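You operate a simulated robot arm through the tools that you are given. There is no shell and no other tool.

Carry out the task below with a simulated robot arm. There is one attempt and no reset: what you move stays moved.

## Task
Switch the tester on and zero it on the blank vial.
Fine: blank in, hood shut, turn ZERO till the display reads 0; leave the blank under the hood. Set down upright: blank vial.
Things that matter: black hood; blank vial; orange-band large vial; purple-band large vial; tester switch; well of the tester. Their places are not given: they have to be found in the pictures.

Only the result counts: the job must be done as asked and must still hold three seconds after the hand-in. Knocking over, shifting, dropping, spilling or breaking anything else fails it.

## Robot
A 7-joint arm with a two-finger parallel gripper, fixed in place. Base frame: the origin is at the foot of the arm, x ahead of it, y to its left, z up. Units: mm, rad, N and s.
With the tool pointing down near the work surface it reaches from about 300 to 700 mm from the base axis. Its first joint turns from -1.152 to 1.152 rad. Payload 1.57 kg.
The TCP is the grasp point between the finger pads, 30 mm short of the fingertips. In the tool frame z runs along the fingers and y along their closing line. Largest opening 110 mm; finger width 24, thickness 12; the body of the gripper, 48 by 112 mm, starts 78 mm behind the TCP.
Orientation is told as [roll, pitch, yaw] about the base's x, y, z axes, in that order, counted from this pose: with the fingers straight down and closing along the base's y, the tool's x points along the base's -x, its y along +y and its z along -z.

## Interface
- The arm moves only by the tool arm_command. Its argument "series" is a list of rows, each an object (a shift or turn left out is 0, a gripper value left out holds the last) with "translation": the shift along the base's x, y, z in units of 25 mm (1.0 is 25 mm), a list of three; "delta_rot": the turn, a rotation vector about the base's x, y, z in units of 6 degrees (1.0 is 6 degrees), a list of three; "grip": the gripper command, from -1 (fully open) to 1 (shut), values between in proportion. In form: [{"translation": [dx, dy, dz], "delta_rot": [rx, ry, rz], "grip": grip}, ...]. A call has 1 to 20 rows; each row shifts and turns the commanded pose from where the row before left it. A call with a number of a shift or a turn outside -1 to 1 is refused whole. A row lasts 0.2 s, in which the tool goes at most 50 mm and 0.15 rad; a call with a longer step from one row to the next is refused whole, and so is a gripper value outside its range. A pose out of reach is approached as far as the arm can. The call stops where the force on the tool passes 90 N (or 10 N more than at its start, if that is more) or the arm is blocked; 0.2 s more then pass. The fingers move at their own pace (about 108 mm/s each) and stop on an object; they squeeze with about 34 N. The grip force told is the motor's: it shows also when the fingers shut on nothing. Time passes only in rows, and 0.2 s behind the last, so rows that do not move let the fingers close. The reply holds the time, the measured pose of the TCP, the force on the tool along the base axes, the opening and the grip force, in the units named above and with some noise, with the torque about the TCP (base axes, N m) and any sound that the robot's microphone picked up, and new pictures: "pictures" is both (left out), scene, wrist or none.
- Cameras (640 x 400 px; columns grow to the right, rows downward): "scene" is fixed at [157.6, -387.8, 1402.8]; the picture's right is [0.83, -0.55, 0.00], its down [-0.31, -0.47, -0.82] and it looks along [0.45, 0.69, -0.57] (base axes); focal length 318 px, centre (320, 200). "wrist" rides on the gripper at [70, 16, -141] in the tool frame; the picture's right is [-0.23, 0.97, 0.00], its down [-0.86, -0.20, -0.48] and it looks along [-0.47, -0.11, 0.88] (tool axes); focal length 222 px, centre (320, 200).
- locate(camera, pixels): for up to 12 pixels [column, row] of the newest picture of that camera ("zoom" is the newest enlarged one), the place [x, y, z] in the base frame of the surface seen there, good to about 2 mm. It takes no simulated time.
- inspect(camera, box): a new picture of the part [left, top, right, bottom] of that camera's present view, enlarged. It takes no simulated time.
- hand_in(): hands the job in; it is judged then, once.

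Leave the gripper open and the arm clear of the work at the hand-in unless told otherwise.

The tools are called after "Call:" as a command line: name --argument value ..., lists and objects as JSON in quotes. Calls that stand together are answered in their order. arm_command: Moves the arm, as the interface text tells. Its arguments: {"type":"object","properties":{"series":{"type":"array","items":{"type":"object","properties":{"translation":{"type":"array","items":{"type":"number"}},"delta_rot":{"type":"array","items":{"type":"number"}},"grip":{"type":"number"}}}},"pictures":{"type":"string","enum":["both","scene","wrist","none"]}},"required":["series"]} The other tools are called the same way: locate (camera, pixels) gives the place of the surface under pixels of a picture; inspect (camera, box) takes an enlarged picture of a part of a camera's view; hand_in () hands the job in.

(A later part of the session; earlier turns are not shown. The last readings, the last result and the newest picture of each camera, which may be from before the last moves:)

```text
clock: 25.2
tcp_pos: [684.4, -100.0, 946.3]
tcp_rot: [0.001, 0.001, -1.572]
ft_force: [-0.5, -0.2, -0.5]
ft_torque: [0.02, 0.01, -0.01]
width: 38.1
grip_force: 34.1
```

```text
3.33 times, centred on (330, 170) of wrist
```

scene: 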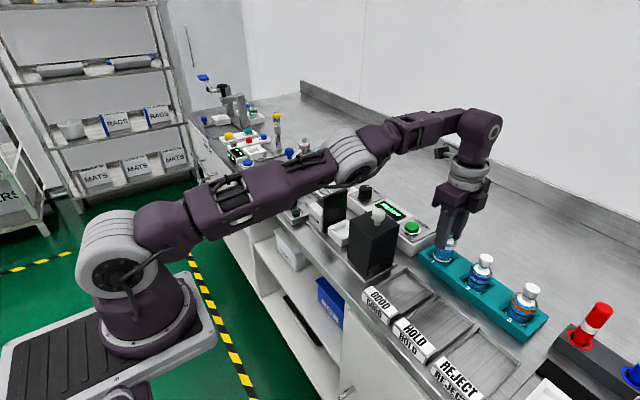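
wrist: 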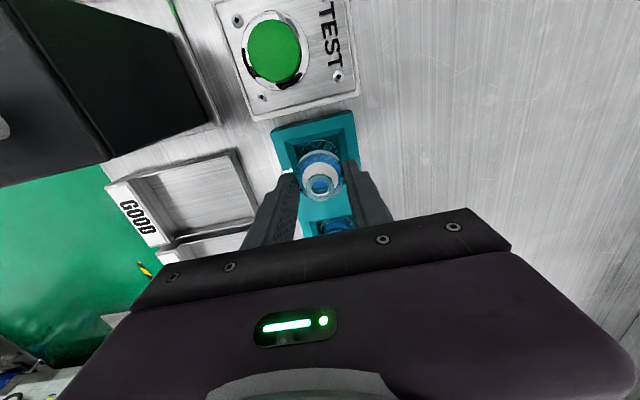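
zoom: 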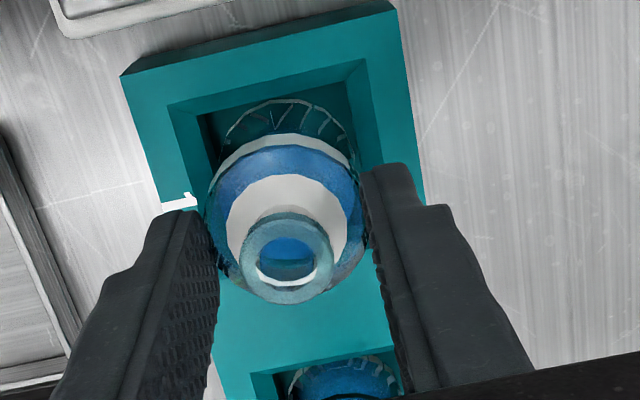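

It moved with the hand this time (no slip now). Lower the last ~4 mm, then release to 55 mm.

Call:
arm_command --series '[{"translation": [0, 0, -0.08]}, {"translation": [0, 0, -0.08]}, {}, {"grip": 0.2}, {"grip": 0.0}, {}]' --pictures "wrist"

Call:
inspect --camera "wrist" --box '[250, 110, 410, 230]'

```text
clock: 26.6
tcp_pos: [684.0, -102.3, 941.2]
tcp_rot: [0.002, 0.002, -1.57]
ft_force: [1.2, 0.3, -0.6]
ft_torque: [0.02, 0.0, 0.0]
width: 55.2
grip_force: 0.1
```

wrist: 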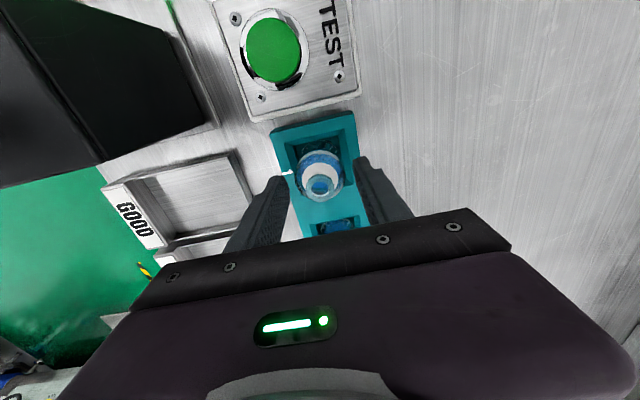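

```text
3.33 times, centred on (330, 170) of wrist
```

zoom: 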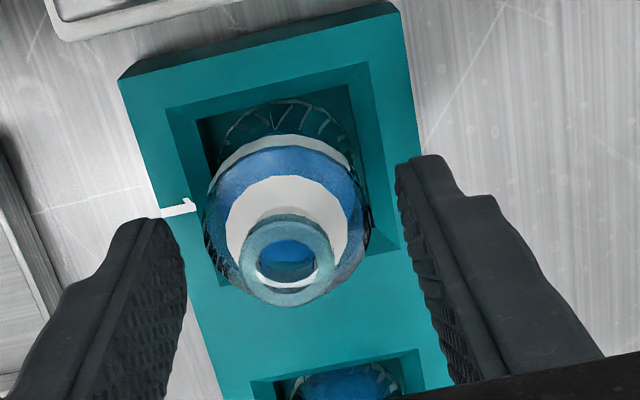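

Call:
locate --camera "zoom" --pixels '[[243, 258], [330, 255], [287, 297], [287, 220], [287, 142], [205, 215], [372, 220]]'

Call:
inspect --camera "scene" --box '[400, 190, 500, 280]'

```text
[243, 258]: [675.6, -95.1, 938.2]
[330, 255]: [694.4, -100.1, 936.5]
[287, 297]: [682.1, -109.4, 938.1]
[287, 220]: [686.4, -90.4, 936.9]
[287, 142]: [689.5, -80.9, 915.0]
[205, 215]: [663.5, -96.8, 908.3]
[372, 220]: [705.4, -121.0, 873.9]
```

```text
4.44 times, centred on (450, 235) of scene
```

zoom: 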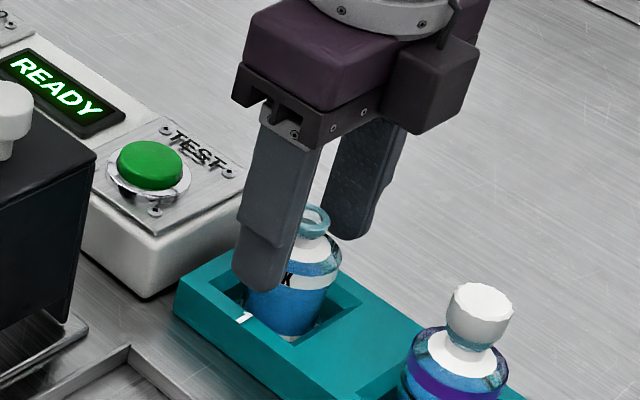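

The vial stands in its slot again (rim z≈937.5, axis ≈(685,−99.8)). Regrip a bit deeper: TCP z≈917.5 (tips ≈887.5), centred, with longer squeeze.

Call:
arm_command --series '[{"translation": [0.04, 0.08, -0.3]}, {"translation": [0, 0, -0.35]}, {"translation": [0, 0, -0.3]}, {}]' --pictures "none"

```text
clock: 27.6
tcp_pos: [685.6, -99.1, 916.3]
tcp_rot: [0.003, 0.001, -1.571]
ft_force: [0.4, 0.6, 0.2]
ft_torque: [0.0, 0.0, 0.0]
width: 55.1
grip_force: 0.0
```

Position is good, no contact force. Close and dwell, then lift 5 mm and check for slip.

Call:
arm_command --series '[{"grip": 0.3}, {"grip": 1}, {}, {}, {}, {}]' --pictures "wrist"

Call:
inspect --camera "wrist" --box '[250, 110, 410, 230]'

Call:
inspect --camera "scene" --box '[400, 190, 500, 280]'

```text
clock: 29.0
tcp_pos: [685.8, -100.1, 917.2]
tcp_rot: [0.002, 0.003, -1.573]
ft_force: [0.0, 0.4, 0.1]
ft_torque: [0.0, -0.02, 0.01]
width: 38.0
grip_force: 34.2
```

wrist: 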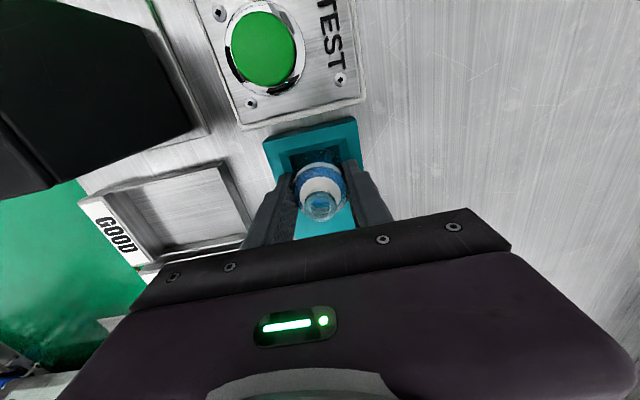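

```text
3.33 times, centred on (330, 170) of wrist
```

zoom: 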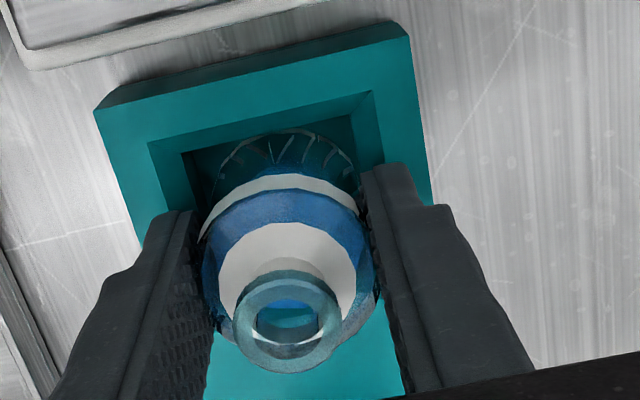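

```text
4.44 times, centred on (450, 235) of scene
```

zoom: 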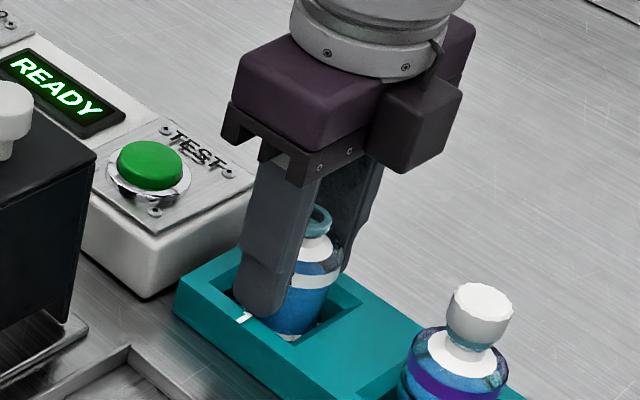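

Gripped at 38.0. Lift slowly by ~5 mm and compare the rim height.

Call:
arm_command --series '[{"translation": [0, 0, 0.05]}, {"translation": [0, 0, 0.05]}, {"translation": [0, 0, 0.05]}, {"translation": [0, 0, 0.05]}, {}]' --pictures "wrist"

Call:
inspect --camera "wrist" --box '[250, 110, 410, 230]'

```text
clock: 30.2
tcp_pos: [685.4, -99.9, 922.2]
tcp_rot: [0.001, 0.003, -1.568]
ft_force: [0.6, -0.2, 0.1]
ft_torque: [-0.03, 0.01, 0.01]
width: 37.9
grip_force: 33.5
```

wrist: 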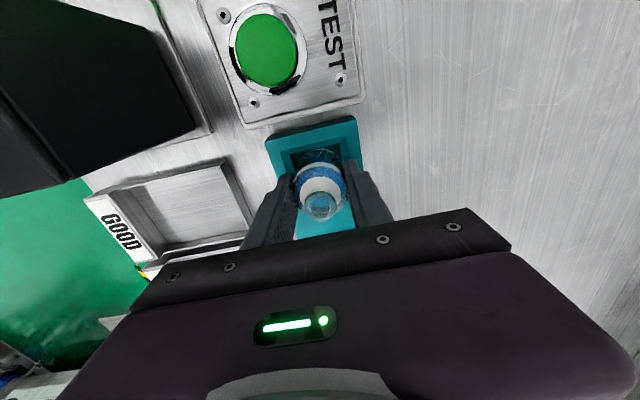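

```text
3.33 times, centred on (330, 170) of wrist
```

zoom: 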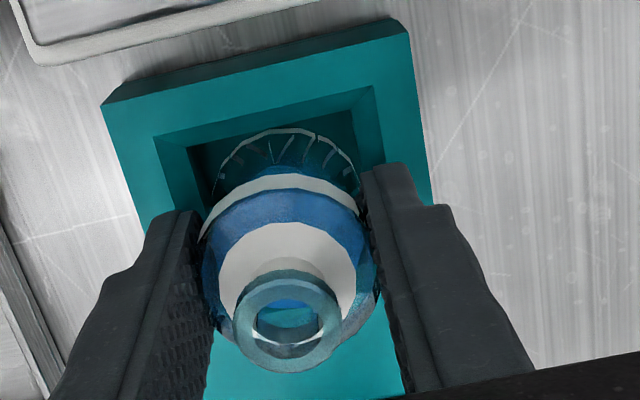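

No slip this time. Continue lifting slowly (≈2.5 mm per row).

Call:
arm_command --series '[{"translation": [0, 0, 0.08]}, {"translation": [0, 0, 0.1]}, {"translation": [0, 0, 0.1]}, {"translation": [0, 0, 0.1]}, {"translation": [0, 0, 0.1]}, {"translation": [0, 0, 0.1]}, {"translation": [0, 0, 0.1]}, {"translation": [0, 0, 0.08]}, {}]' --pictures "wrist"

Call:
inspect --camera "wrist" --box '[250, 110, 410, 230]'

```text
clock: 32.2
tcp_pos: [684.8, -99.0, 941.9]
tcp_rot: [0.003, 0.002, -1.571]
ft_force: [0.1, -1.2, -1.2]
ft_torque: [0.01, 0.02, 0.01]
width: 37.9
grip_force: 33.8
```

wrist: 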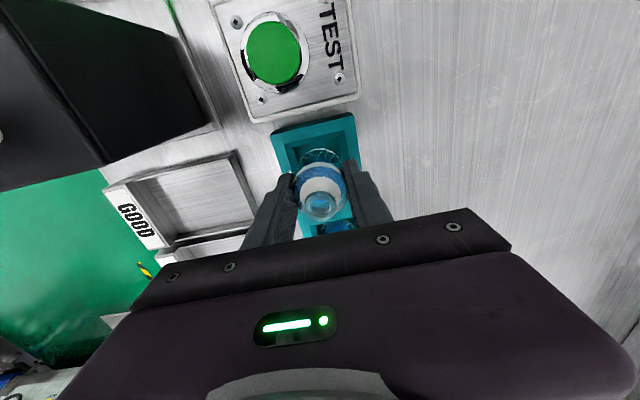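

```text
3.33 times, centred on (330, 170) of wrist
```

zoom: 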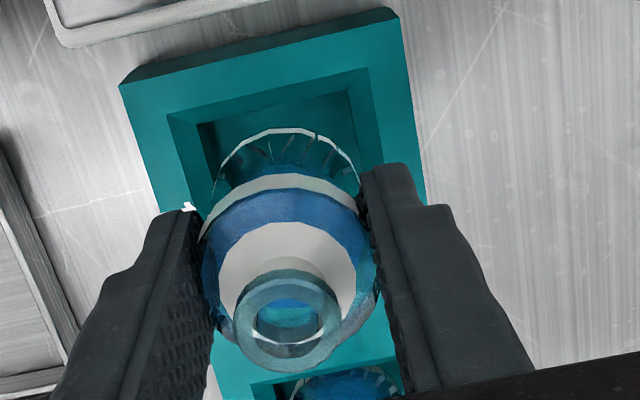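

Still no slip, base clear of the rack. Continue: up to z≈957, then toward the robot (x≈640) while rising to z≈990, slowly.

Call:
arm_command --series '[{"translation": [0, 0, 0.1]}, {"translation": [0, 0, 0.1]}, {"translation": [0, 0, 0.1]}, {"translation": [0, 0, 0.1]}, {"translation": [0, 0, 0.1]}, {"translation": [0, 0, 0.1]}, {"translation": [-0.08, 0, 0.11]}, {"translation": [-0.15, 0, 0.11]}, {"translation": [-0.15, 0, 0.11]}, {"translation": [-0.15, 0, 0.11]}, {"translation": [-0.15, 0, 0.11]}, {"translation": [-0.15, 0, 0.11]}, {"translation": [-0.15, 0, 0.11]}, {"translation": [-0.15, 0, 0.11]}, {"translation": [-0.15, 0, 0.11]}, {"translation": [-0.15, 0, 0.11]}, {"translation": [-0.15, 0, 0.11]}, {"translation": [-0.15, 0, 0.11]}, {"translation": [-0.08, 0, 0]}, {}]' --pictures "both"

Call:
inspect --camera "wrist" --box '[250, 110, 410, 230]'

Call:
inspect --camera "scene" --box '[380, 180, 500, 280]'

```text
clock: 36.4
tcp_pos: [639.8, -99.4, 989.7]
tcp_rot: [0.003, 0.001, -1.572]
ft_force: [0.7, -0.8, 0.0]
ft_torque: [-0.03, -0.01, 0.0]
width: 37.8
grip_force: 34.0
```

scene: 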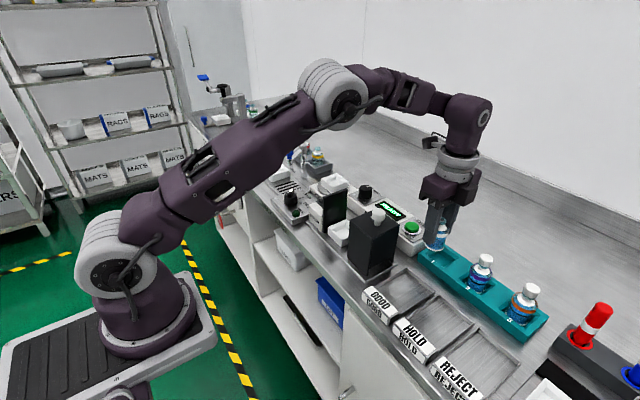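
wrist: 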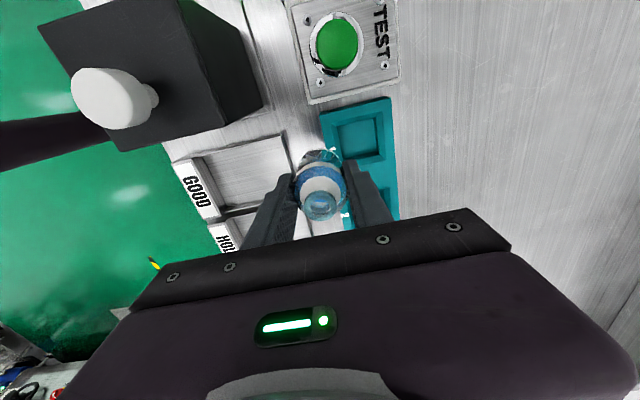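

```text
3.33 times, centred on (330, 170) of wrist
```

zoom: 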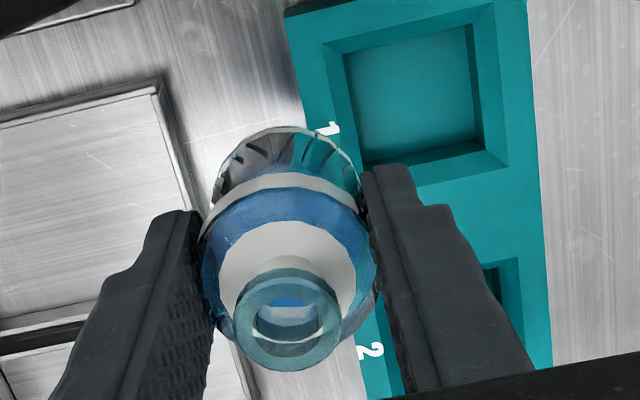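

```text
4.00 times, centred on (440, 230) of scene
```

zoom: 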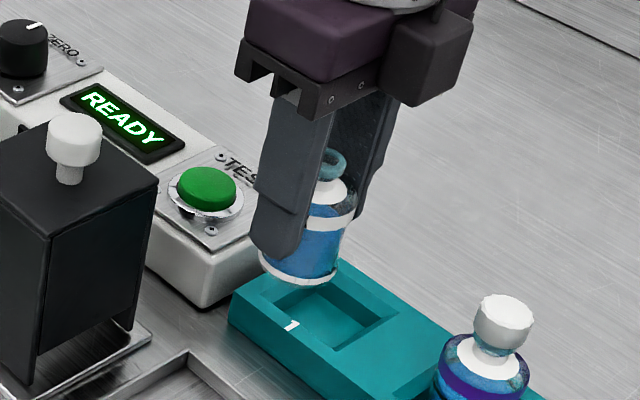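

Held with no slip. Measure the vial base height now, and the empty slot's floor for reference.

Call:
locate --camera "zoom" --pixels '[[300, 282], [268, 262], [330, 272], [340, 315], [290, 240], [262, 235]]'

Call:
locate --camera "scene" --pixels '[[377, 226], [396, 237], [362, 272], [350, 268], [395, 265], [375, 262], [371, 216]]'

```text
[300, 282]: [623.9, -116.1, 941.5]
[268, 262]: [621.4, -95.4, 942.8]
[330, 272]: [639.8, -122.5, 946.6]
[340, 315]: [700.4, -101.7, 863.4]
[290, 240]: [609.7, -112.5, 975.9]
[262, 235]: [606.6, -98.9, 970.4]
```

```text
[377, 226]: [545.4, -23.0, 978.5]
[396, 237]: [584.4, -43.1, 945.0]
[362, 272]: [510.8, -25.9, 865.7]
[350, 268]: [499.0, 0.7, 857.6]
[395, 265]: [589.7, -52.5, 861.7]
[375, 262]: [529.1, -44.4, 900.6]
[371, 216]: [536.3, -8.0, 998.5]
```

Base offset ≈53 mm below TCP. Now move along +y at x=640, z=990 (clear of hood x≤585 and above TEST button), slowly.

Call:
arm_command --series '[{"translation": [0, 0.1, 0]}, {"translation": [0, 0.2, 0]}, {"translation": [0, 0.3, 0]}, {"translation": [0, 0.3, 0]}, {"translation": [0, 0.3, 0]}, {"translation": [0, 0.3, 0]}, {"translation": [0, 0.3, 0]}, {"translation": [0, 0.3, 0]}, {"translation": [0, 0.3, 0]}, {"translation": [0, 0.3, 0]}, {"translation": [0, 0.3, 0]}, {"translation": [0, 0.3, 0]}, {"translation": [0, 0.3, 0]}, {"translation": [0, 0.3, 0]}, {"translation": [0, 0.2, 0]}, {"translation": [0, 0.1, 0]}, {}]' --pictures "both"

```text
clock: 40.0
tcp_pos: [638.3, 5.3, 990.5]
tcp_rot: [0.001, 0.001, -1.571]
ft_force: [1.1, 0.5, -1.1]
ft_torque: [0.0, 0.0, -0.01]
width: 38.1
grip_force: 33.7
```

scene: 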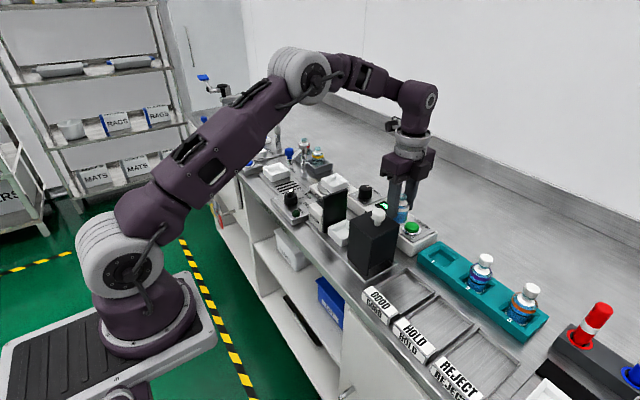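
wrist: 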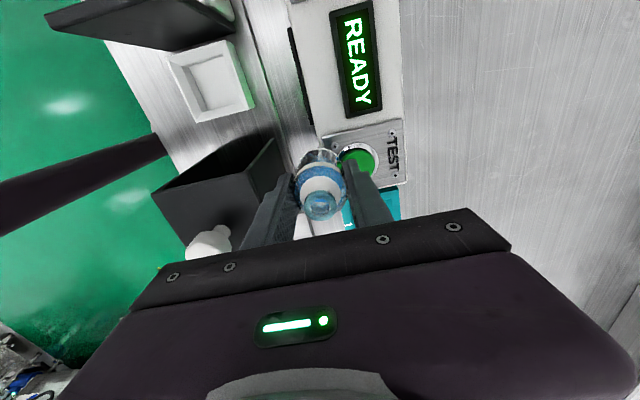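

Continue +y to y≈95.

Call:
arm_command --series '[{"translation": [0, 0.1, 0]}, {"translation": [0, 0.2, 0]}, {"translation": [0, 0.3, 0]}, {"translation": [0, 0.3, 0]}, {"translation": [0, 0.3, 0]}, {"translation": [0, 0.3, 0]}, {"translation": [0, 0.3, 0]}, {"translation": [0, 0.3, 0]}, {"translation": [0, 0.3, 0]}, {"translation": [0, 0.3, 0]}, {"translation": [0, 0.3, 0]}, {"translation": [0, 0.3, 0]}, {"translation": [0, 0.2, 0]}, {"translation": [0, 0.1, 0]}, {}]' --pictures "both"

Call:
inspect --camera "wrist" --box '[130, 60, 410, 230]'

```text
clock: 43.2
tcp_pos: [639.9, 96.1, 990.6]
tcp_rot: [0.002, 0.002, -1.571]
ft_force: [-0.3, 0.0, -1.7]
ft_torque: [0.02, 0.02, 0.0]
width: 38.4
grip_force: 34.5
```

scene: 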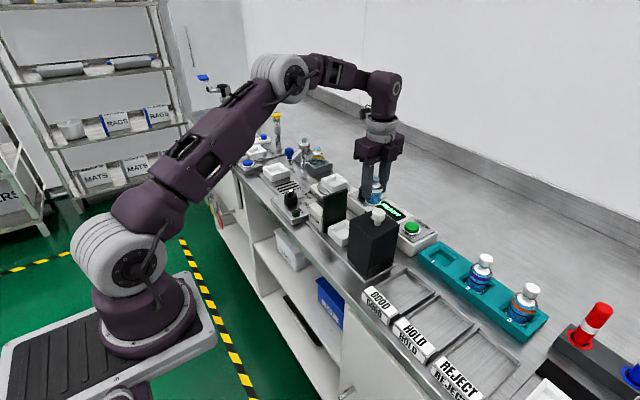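
wrist: 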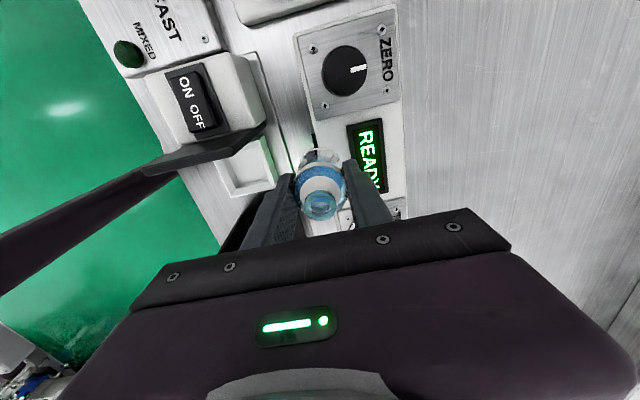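

```text
2.29 times, centred on (270, 145) of wrist
```

zoom: 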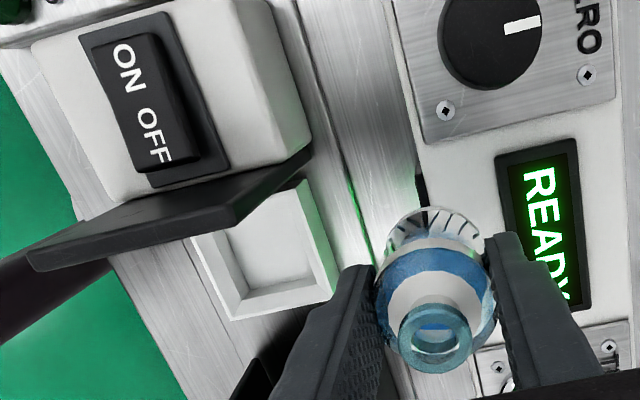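

Good. From this view measure the ZERO knob, well rim and floor, and the plate edge.

Call:
locate --camera "zoom" --pixels '[[305, 185], [335, 285], [235, 315], [232, 300], [300, 200], [325, 280], [265, 265], [250, 240], [290, 225], [270, 285], [235, 225], [300, 155]]'

Call:
locate --camera "wrist" --pixels '[[344, 70], [360, 68], [344, 50], [325, 75], [362, 80], [344, 92], [355, 69], [349, 70], [300, 45], [390, 100]]'

```text
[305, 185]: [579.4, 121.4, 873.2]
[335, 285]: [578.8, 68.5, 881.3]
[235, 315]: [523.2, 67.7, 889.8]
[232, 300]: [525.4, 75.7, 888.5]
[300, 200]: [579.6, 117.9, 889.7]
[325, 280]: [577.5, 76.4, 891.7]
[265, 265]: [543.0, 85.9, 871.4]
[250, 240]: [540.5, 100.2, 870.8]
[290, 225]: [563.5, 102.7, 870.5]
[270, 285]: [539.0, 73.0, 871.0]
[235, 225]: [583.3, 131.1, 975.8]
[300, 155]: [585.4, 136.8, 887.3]
```

```text
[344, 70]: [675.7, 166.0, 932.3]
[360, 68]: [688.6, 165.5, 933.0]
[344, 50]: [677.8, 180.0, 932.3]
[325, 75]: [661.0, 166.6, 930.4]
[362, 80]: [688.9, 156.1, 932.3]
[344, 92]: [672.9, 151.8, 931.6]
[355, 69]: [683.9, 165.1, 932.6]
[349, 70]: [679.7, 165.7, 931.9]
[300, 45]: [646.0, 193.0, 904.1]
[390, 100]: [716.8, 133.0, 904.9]
```

Well: outer x≈521–579, y≈67–122, floor z≈870.5, so its centre is ≈(550,95). ZERO knob ≈(675,166), top z≈932, pointer now toward +x. Move in −x over the well.

Call:
arm_command --series '[{"translation": [-0.1, 0, 0]}, {"translation": [-0.2, 0, 0]}, {"translation": [-0.3, 0, 0]}, {"translation": [-0.3, 0, 0]}, {"translation": [-0.3, 0, 0]}, {"translation": [-0.3, 0, 0]}, {"translation": [-0.3, 0, 0]}, {"translation": [-0.3, 0, 0]}, {"translation": [-0.3, 0, 0]}, {"translation": [-0.3, 0, 0]}, {"translation": [-0.3, 0, 0]}, {"translation": [-0.3, 0, 0]}, {"translation": [-0.2, -0.02, 0]}, {"translation": [-0.1, 0, 0]}, {}]' --pictures "both"

Call:
inspect --camera "wrist" --box '[210, 60, 410, 230]'

Call:
inspect --camera "scene" --box '[300, 160, 420, 260]'

```text
clock: 46.4
tcp_pos: [551.0, 93.3, 989.7]
tcp_rot: [0.0, 0.002, -1.571]
ft_force: [-0.5, 0.8, -0.2]
ft_torque: [-0.01, -0.02, 0.0]
width: 38.1
grip_force: 34.3
```

scene: 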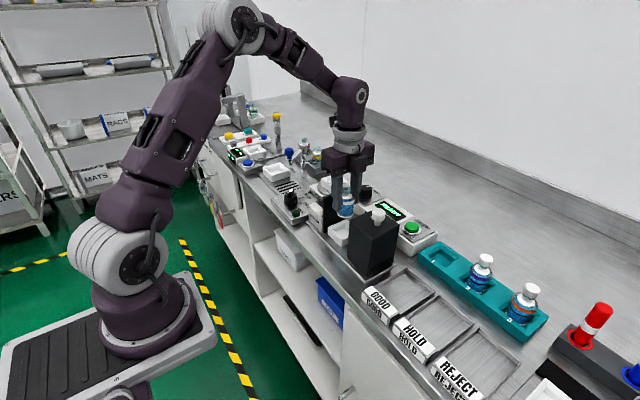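
wrist: 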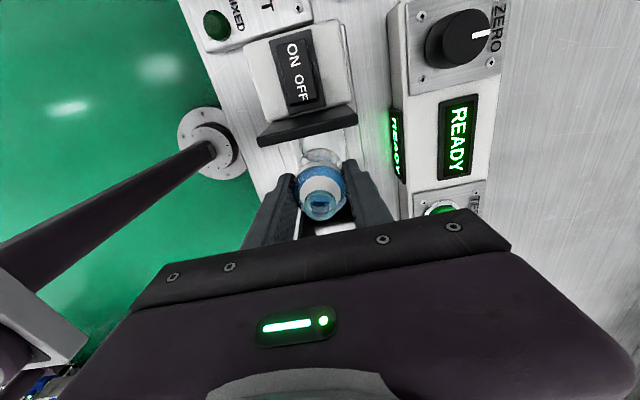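

```text
2.35 times, centred on (310, 145) of wrist
```

zoom: 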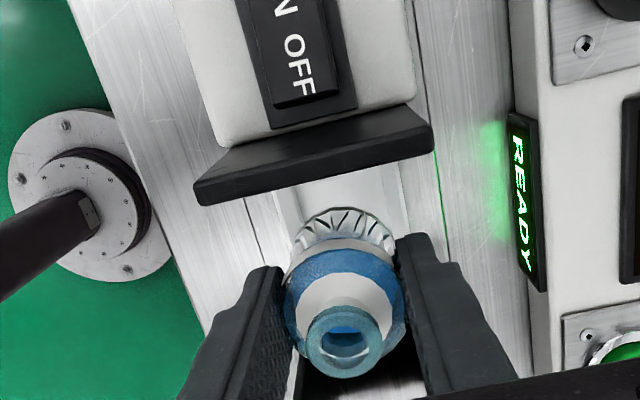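

```text
4.00 times, centred on (360, 210) of scene
```

zoom: 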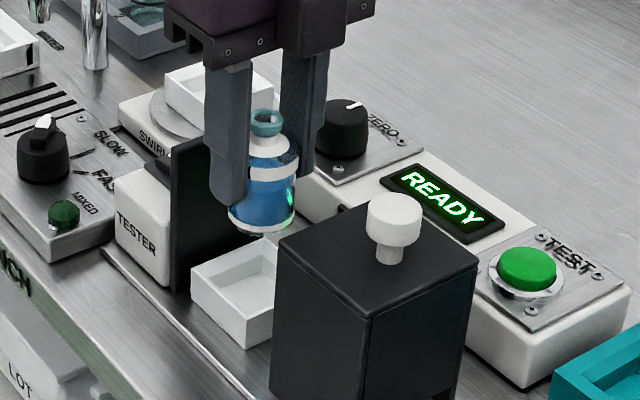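

Measure the well rim and inner edges once more from the scene zoom to fix the target centre.

Call:
locate --camera "zoom" --pixels '[[194, 268], [245, 320], [205, 270], [245, 310], [272, 296], [228, 275], [250, 295], [265, 282], [235, 290], [262, 240], [275, 255]]'

```text
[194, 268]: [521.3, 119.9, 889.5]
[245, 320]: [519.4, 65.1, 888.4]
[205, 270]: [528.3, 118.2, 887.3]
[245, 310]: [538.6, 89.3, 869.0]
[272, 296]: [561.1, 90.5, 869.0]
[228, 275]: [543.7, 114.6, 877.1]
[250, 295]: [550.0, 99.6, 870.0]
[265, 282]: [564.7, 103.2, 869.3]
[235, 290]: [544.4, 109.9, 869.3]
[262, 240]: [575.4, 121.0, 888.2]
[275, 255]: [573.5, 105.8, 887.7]
```

Target centre ≈(549.5,94.3). Adjust slightly and descend slowly to TCP z≈932, then check.

Call:
arm_command --series '[{"translation": [-0.05, 0.03, -0.06]}, {"translation": [0, 0, -0.12]}, {"translation": [0, 0, -0.14]}, {"translation": [0, 0, -0.14]}, {"translation": [0, 0, -0.14]}, {"translation": [0, 0, -0.14]}, {"translation": [0, 0, -0.14]}, {"translation": [0, 0, -0.14]}, {"translation": [0, 0, -0.14]}, {"translation": [0, 0, -0.14]}, {"translation": [0, 0, -0.14]}, {"translation": [0, 0, -0.14]}, {"translation": [0, 0, -0.14]}, {"translation": [0, 0, -0.14]}, {"translation": [0, 0, -0.14]}, {"translation": [0, 0, -0.14]}, {"translation": [0, 0, -0.14]}, {"translation": [0, 0, -0.12]}, {}]' --pictures "both"

Call:
inspect --camera "wrist" --box '[210, 90, 410, 230]'

Call:
inspect --camera "scene" --box '[300, 170, 400, 260]'

```text
clock: 50.4
tcp_pos: [547.6, 95.7, 929.3]
tcp_rot: [0.002, 0.002, -1.57]
ft_force: [0.5, 0.3, -0.1]
ft_torque: [-0.02, -0.05, 0.02]
width: 37.8
grip_force: 34.2
```

scene: 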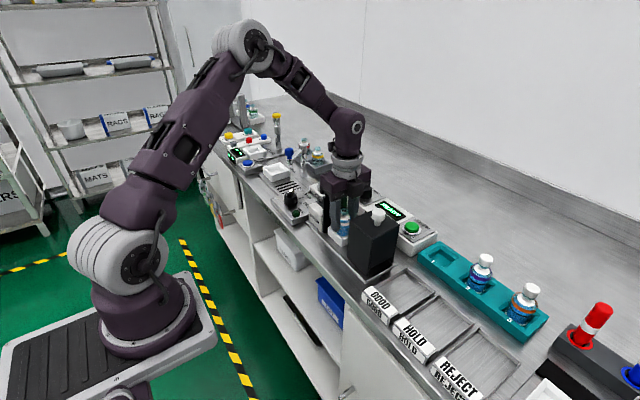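
wrist: 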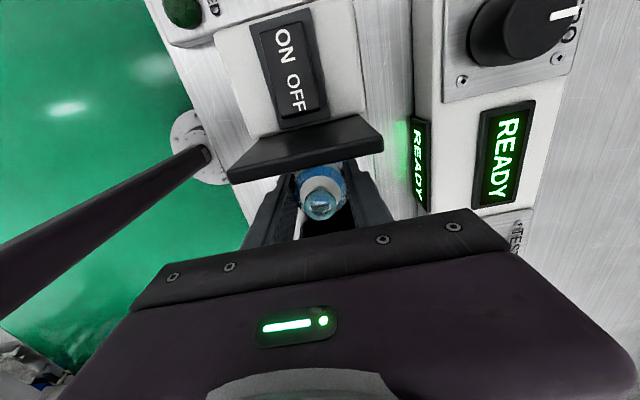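

```text
2.86 times, centred on (310, 160) of wrist
```

zoom: 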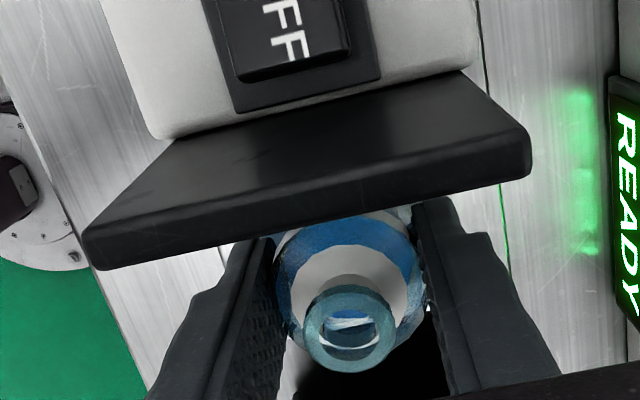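

```text
4.44 times, centred on (350, 215) of scene
```

zoom: 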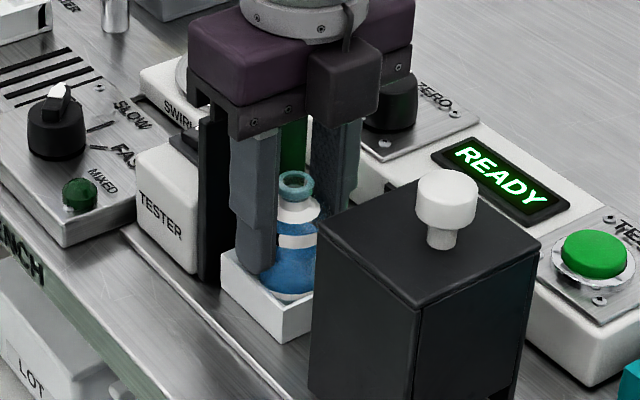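

The vial is in the well, base ≈5 mm above the floor. Lower in ~1.2 mm steps while watching force.

Call:
arm_command --series '[{"translation": [0.04, -0.03, -0.05]}, {"translation": [0, 0, -0.05]}, {"translation": [0, 0, -0.05]}, {}]' --pictures "none"

```text
clock: 51.4
tcp_pos: [550.2, 94.9, 925.8]
tcp_rot: [0.0, 0.001, -1.571]
ft_force: [0.6, 0.3, 0.2]
ft_torque: [0.02, -0.01, -0.02]
width: 37.9
grip_force: 34.1
```

Call:
arm_command --series '[{"translation": [0, 0, -0.04]}, {"translation": [0, 0, -0.04]}, {}]' --pictures "scene"

Call:
inspect --camera "scene" --box '[320, 190, 390, 253]'

```text
clock: 52.2
tcp_pos: [549.5, 94.5, 924.8]
tcp_rot: [0.002, 0.002, -1.57]
ft_force: [-1.9, 0.4, 9.0]
ft_torque: [-0.01, 0.13, -0.03]
width: 38.2
grip_force: 34.0
```

scene: 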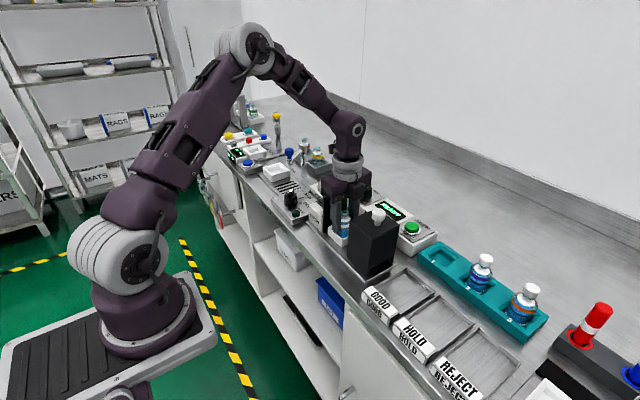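

```text
6.35 times, centred on (355, 222) of scene
```

zoom: 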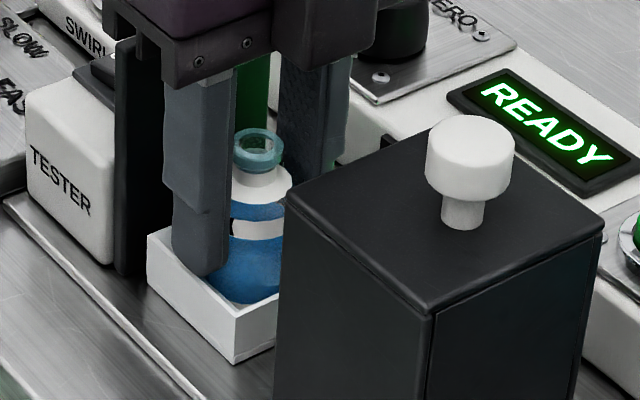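

9 N upward: the vial is seated on the well floor. Release slowly to 55 mm opening.

Call:
arm_command --series '[{"grip": 0.25}, {"grip": 0.1}, {"grip": 0.0}, {}]' --pictures "wrist"

Call:
inspect --camera "scene" --box '[320, 190, 390, 253]'

Call:
inspect --camera "wrist" --box '[240, 110, 400, 230]'

```text
clock: 53.2
tcp_pos: [550.0, 95.4, 924.9]
tcp_rot: [0.002, 0.002, -1.571]
ft_force: [0.0, 0.2, -0.5]
ft_torque: [0.02, 0.04, -0.01]
width: 54.9
grip_force: 0.3
```

wrist: 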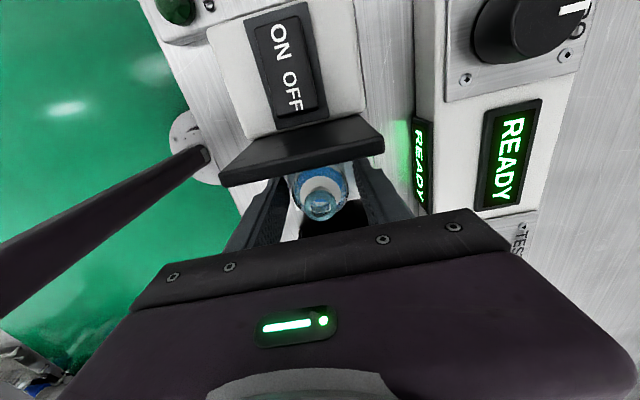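

```text
6.35 times, centred on (355, 222) of scene
```

zoom: 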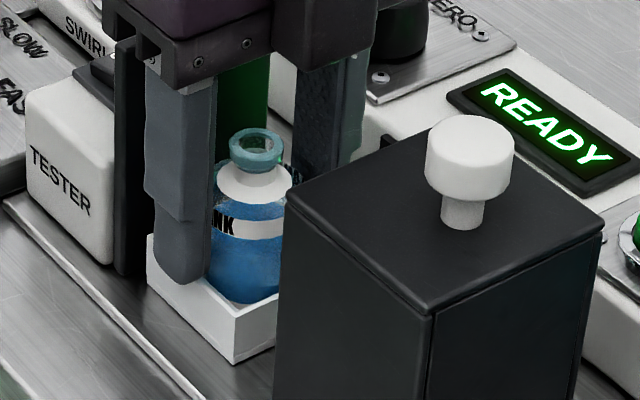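

```text
3.33 times, centred on (320, 170) of wrist
```

zoom: 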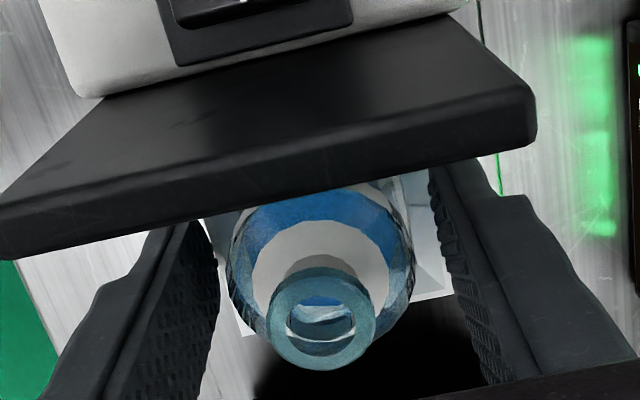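

Released, the vial stands upright in the well. Rise straight up to z≈1085 and look at the hood knob.

Call:
arm_command --series '[{"translation": [0, 0, 0.3]}, {"translation": [0, 0, 0.5]}, {"translation": [0, 0, 0.7]}, {"translation": [0, 0, 0.9]}, {"translation": [0, 0, 1]}, {"translation": [0, 0, 1]}, {"translation": [0, 0, 1]}, {"translation": [0, 0, 1]}, {}]' --pictures "both"

Call:
inspect --camera "scene" --box '[310, 180, 410, 270]'

```text
clock: 55.2
tcp_pos: [547.7, 95.2, 1084.4]
tcp_rot: [-0.001, 0.002, -1.572]
ft_force: [-1.6, 0.3, 0.0]
ft_torque: [-0.02, -0.03, 0.04]
width: 55.3
grip_force: 0.0
```

scene: 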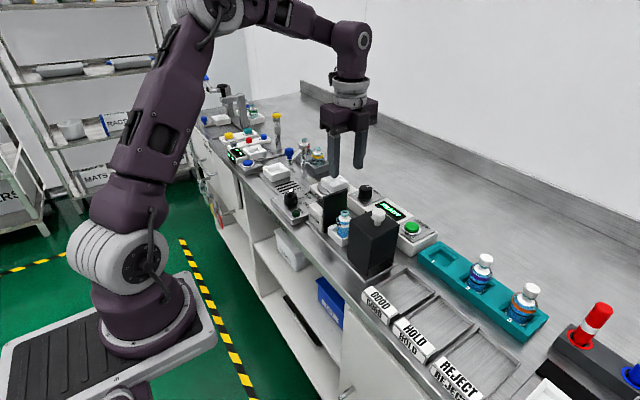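
wrist: 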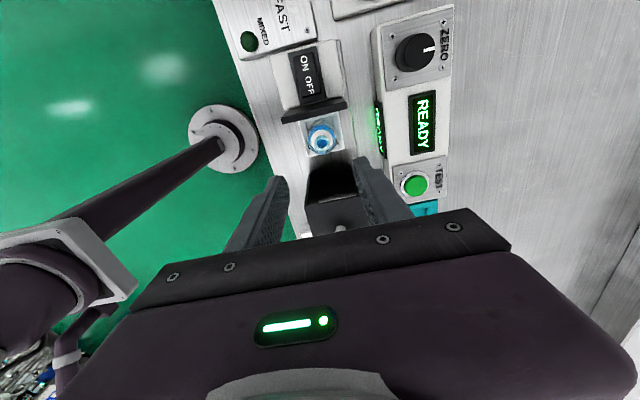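

```text
4.44 times, centred on (360, 225) of scene
```

zoom: 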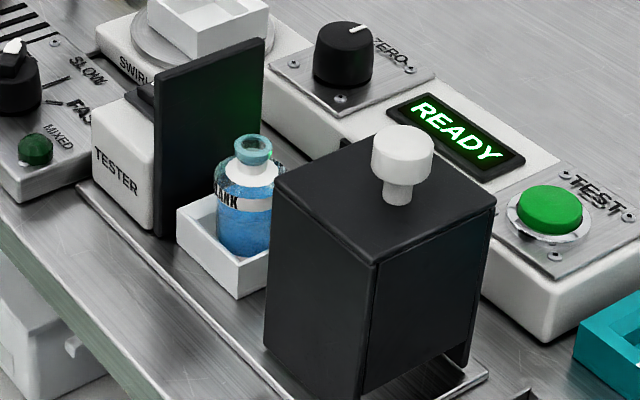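

The blank stands in the well, and the hood's open side faces +y toward it. Rotate the hand back (+90°) while moving high over to y≈−45 so the camera sees the hood knob.

Call:
arm_command --series '[{"translation": [0, -0.3, 0], "delta_rot": [0, 0, 1]}, {"translation": [0, -0.3, 0], "delta_rot": [0, 0, 1]}, {"translation": [0, -0.3, 0], "delta_rot": [0, 0, 1]}, {"translation": [0, -0.3, 0], "delta_rot": [0, 0, 1]}, {"translation": [0, -0.3, 0], "delta_rot": [0, 0, 1]}, {"translation": [0, -0.3, 0], "delta_rot": [0, 0, 1]}, {"translation": [0, -0.3, 0], "delta_rot": [0, 0, 1]}, {"translation": [0, -0.3, 0], "delta_rot": [0, 0, 1]}, {"translation": [0, -0.3, 0], "delta_rot": [0, 0, 1]}, {"translation": [0, -0.3, 0], "delta_rot": [0, 0, 1]}, {"translation": [-0.2, -0.3, 0], "delta_rot": [0, 0, 1]}, {"translation": [-0.5, -0.3, 0], "delta_rot": [0, 0, 1]}, {"translation": [-0.5, -0.3, 0], "delta_rot": [0, 0, 1]}, {"translation": [-0.5, -0.3, 0], "delta_rot": [0, 0, 1]}, {"translation": [-0.5, -0.2, 0], "delta_rot": [0, 0, 1]}, {}]' --pictures "both"

Call:
inspect --camera "wrist" --box '[220, 110, 420, 235]'

```text
clock: 58.6
tcp_pos: [493.8, -16.0, 1084.5]
tcp_rot: [0.001, 0.003, 0.002]
ft_force: [-0.2, -0.2, -0.2]
ft_torque: [0.0, 0.01, 0.01]
width: 55.0
grip_force: 0.0
```

scene: 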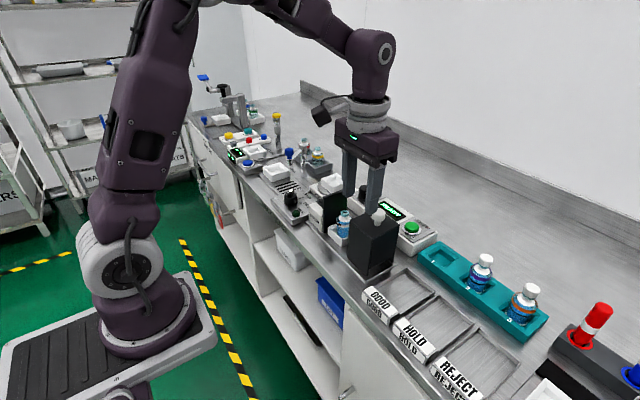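
wrist: 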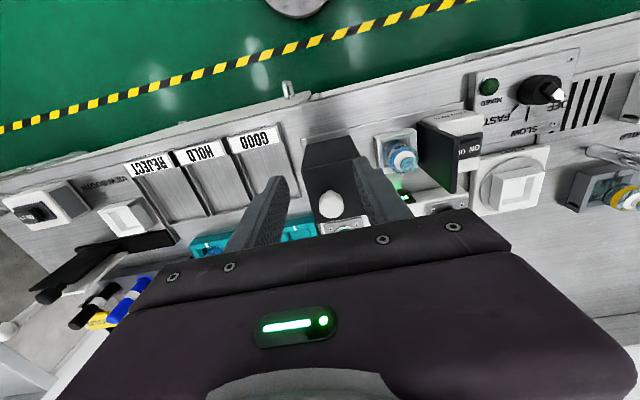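

```text
3.20 times, centred on (320, 172) of wrist
```

zoom: 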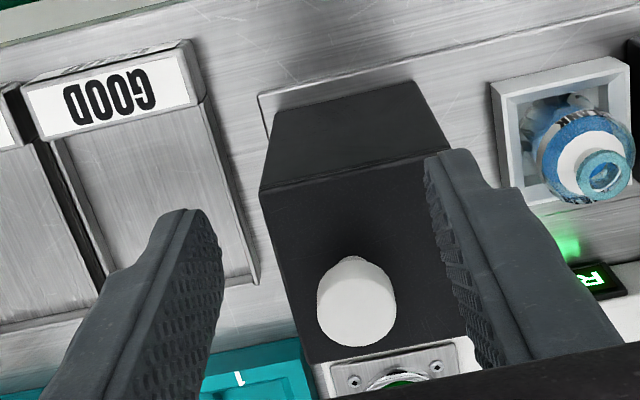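

Call:
locate --camera "zoom" --pixels '[[318, 300], [396, 300], [357, 262], [357, 342], [357, 302], [260, 195], [430, 150], [305, 360], [460, 335], [275, 140], [420, 85], [590, 195]]'

```text
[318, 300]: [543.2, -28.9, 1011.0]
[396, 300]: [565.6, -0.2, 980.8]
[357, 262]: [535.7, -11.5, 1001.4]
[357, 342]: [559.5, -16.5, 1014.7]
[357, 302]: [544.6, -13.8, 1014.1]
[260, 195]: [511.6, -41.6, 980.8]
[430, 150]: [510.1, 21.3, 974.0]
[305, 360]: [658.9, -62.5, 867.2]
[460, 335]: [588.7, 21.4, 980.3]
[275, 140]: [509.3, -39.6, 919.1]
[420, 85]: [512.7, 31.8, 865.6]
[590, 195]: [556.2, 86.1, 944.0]
```

Hood: x≈510–588, y≈−42…+26; knob head centre ≈(547,−14), z≈1000–1015. Move over the knob and descend to TCP z≈1020 (tips 990, above hood top 980).

Call:
arm_command --series '[{"translation": [0.7, 0.08, 0]}, {"translation": [0.7, 0, 0]}, {"translation": [0.73, 0, 0]}, {"translation": [0, 0, -0.7]}, {"translation": [0, 0, -0.7]}, {"translation": [0, 0, -0.7]}, {"translation": [0, 0, -0.46]}, {}]' --pictures "both"

Call:
inspect --camera "wrist" --box '[240, 110, 400, 230]'

Call:
inspect --camera "scene" --box '[310, 160, 430, 270]'

```text
clock: 60.4
tcp_pos: [547.1, -13.8, 1019.9]
tcp_rot: [0.002, 0.001, 0.001]
ft_force: [0.2, 0.6, 0.2]
ft_torque: [0.04, -0.02, -0.01]
width: 55.2
grip_force: 0.2
```

scene: 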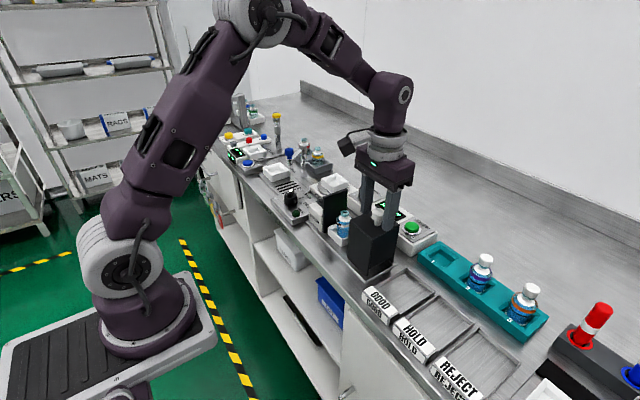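
wrist: 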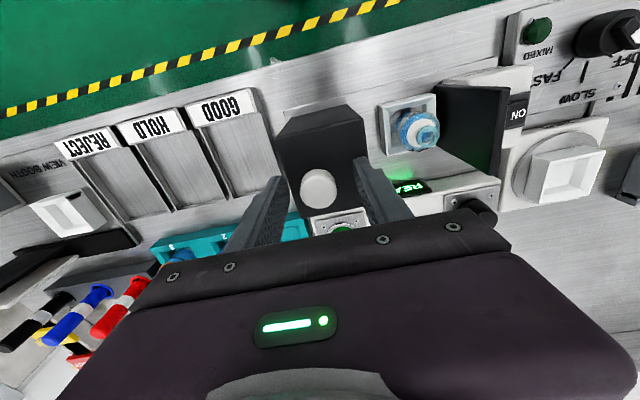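

```text
3.33 times, centred on (320, 170) of wrist
```

zoom: 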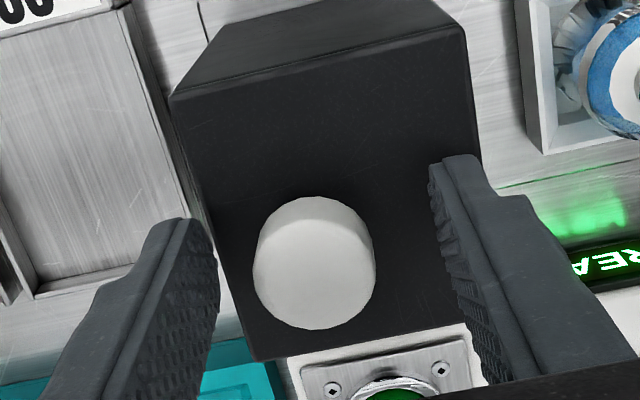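

```text
3.64 times, centred on (370, 215) of scene
```

zoom: 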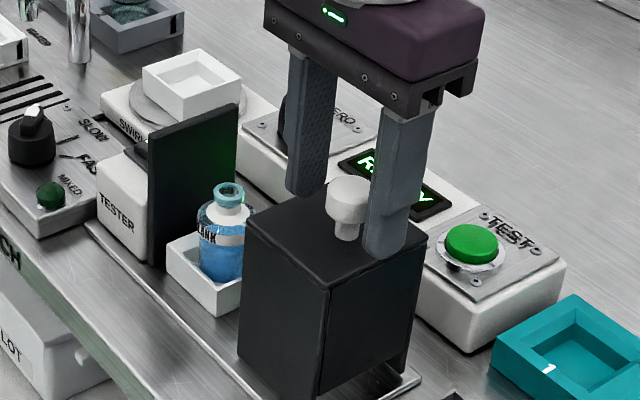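

The fingers straddle the hood's knob. Close on it.

Call:
arm_command --series '[{"grip": 0.3}, {"grip": 1}, {}, {}]' --pictures "wrist"

```text
clock: 61.4
tcp_pos: [547.2, -12.3, 1020.0]
tcp_rot: [0.0, 0.002, -0.001]
ft_force: [0.5, -3.8, -2.4]
ft_torque: [-0.1, 0.01, -0.01]
width: 27.4
grip_force: 38.0
```

wrist: 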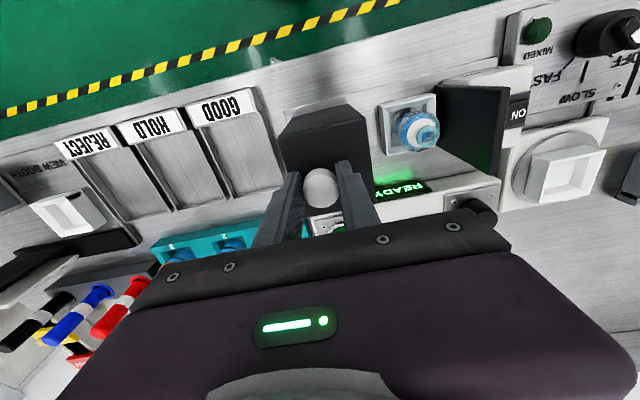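

Gripped at 27.4 mm. Push the hood in +y slowly: first ~20 mm, then check.

Call:
arm_command --series '[{"translation": [0, 0.1, 0]}, {"translation": [0, 0.15, 0]}, {"translation": [0, 0.2, 0]}, {"translation": [0, 0.2, 0]}, {"translation": [0, 0.15, 0]}, {}]' --pictures "both"

Call:
inspect --camera "scene" --box '[310, 160, 430, 270]'

```text
clock: 62.8
tcp_pos: [547.3, 7.5, 1018.7]
tcp_rot: [0.002, 0.005, 0.0]
ft_force: [3.2, -0.1, -37.4]
ft_torque: [-0.04, 0.1, -0.02]
width: 27.3
grip_force: 38.0
```

scene: 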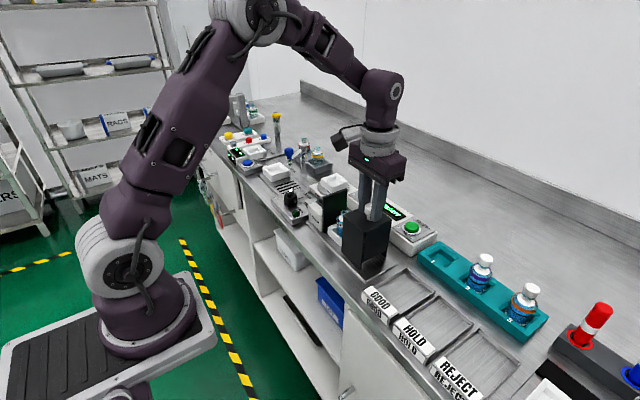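
wrist: 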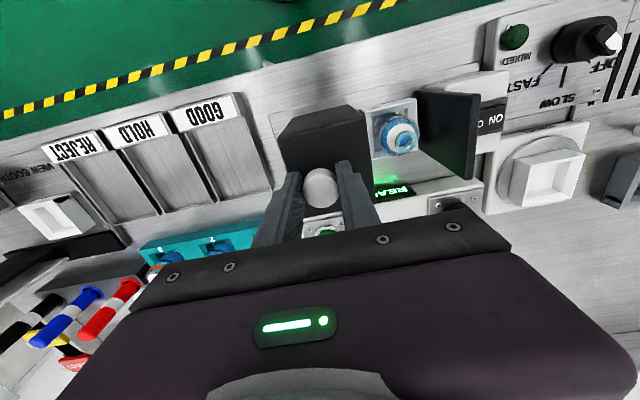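

```text
3.64 times, centred on (370, 215) of scene
```

zoom: 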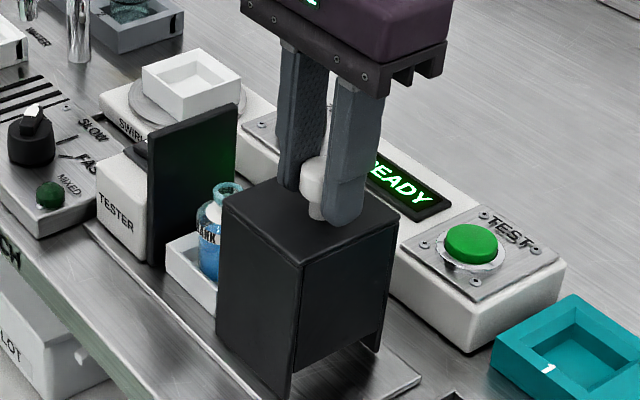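

The hood slides. There is −37 N vertical load, so the hand is pulling up slightly; lower the command by ~1 mm and see.

Call:
arm_command --series '[{"translation": [0, 0, -0.04]}, {}]' --pictures "none"

```text
clock: 63.4
tcp_pos: [546.7, 7.5, 1019.6]
tcp_rot: [0.002, 0.004, 0.001]
ft_force: [-2.2, -0.2, -22.7]
ft_torque: [0.04, 0.68, 0.02]
width: 27.3
grip_force: 37.7
```

Call:
arm_command --series '[{"translation": [0, 0, -0.06]}, {}]' --pictures "none"

```text
clock: 64.0
tcp_pos: [545.7, 6.8, 1020.3]
tcp_rot: [0.001, 0.0, -0.001]
ft_force: [-11.4, -0.9, 18.4]
ft_torque: [-0.04, 1.03, -0.02]
width: 27.4
grip_force: 37.6
```

Slightly over; raise by ~0.7 mm and continue pushing +y in steps, monitoring force.

Call:
arm_command --series '[{"translation": [0, 0, 0.03]}, {"translation": [0, 0.1, 0]}, {"translation": [0, 0.15, 0]}, {"translation": [0, 0.15, 0]}, {"translation": [0, 0.15, 0]}, {"translation": [0, 0.15, 0]}, {"translation": [0, 0.1, 0]}, {}]' --pictures "scene"

Call:
inspect --camera "scene" --box '[310, 160, 430, 270]'

```text
clock: 65.8
tcp_pos: [547.5, 27.5, 1018.3]
tcp_rot: [0.004, 0.003, -0.001]
ft_force: [-17.1, 0.0, 31.6]
ft_torque: [-0.02, 0.07, 0.01]
width: 27.2
grip_force: 37.7
```

scene: 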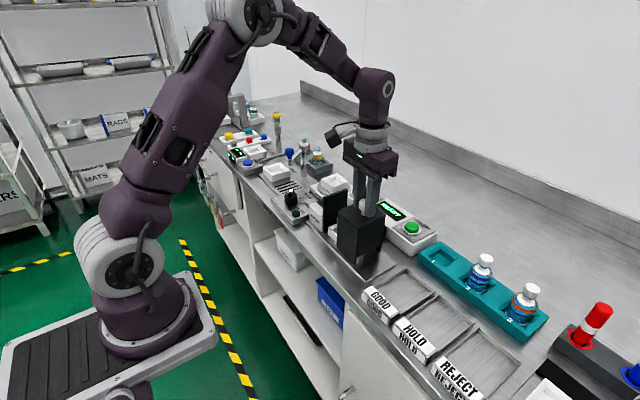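

```text
3.64 times, centred on (370, 215) of scene
```

zoom: 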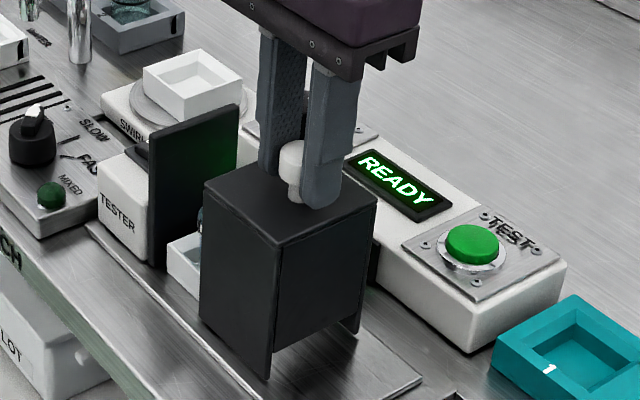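

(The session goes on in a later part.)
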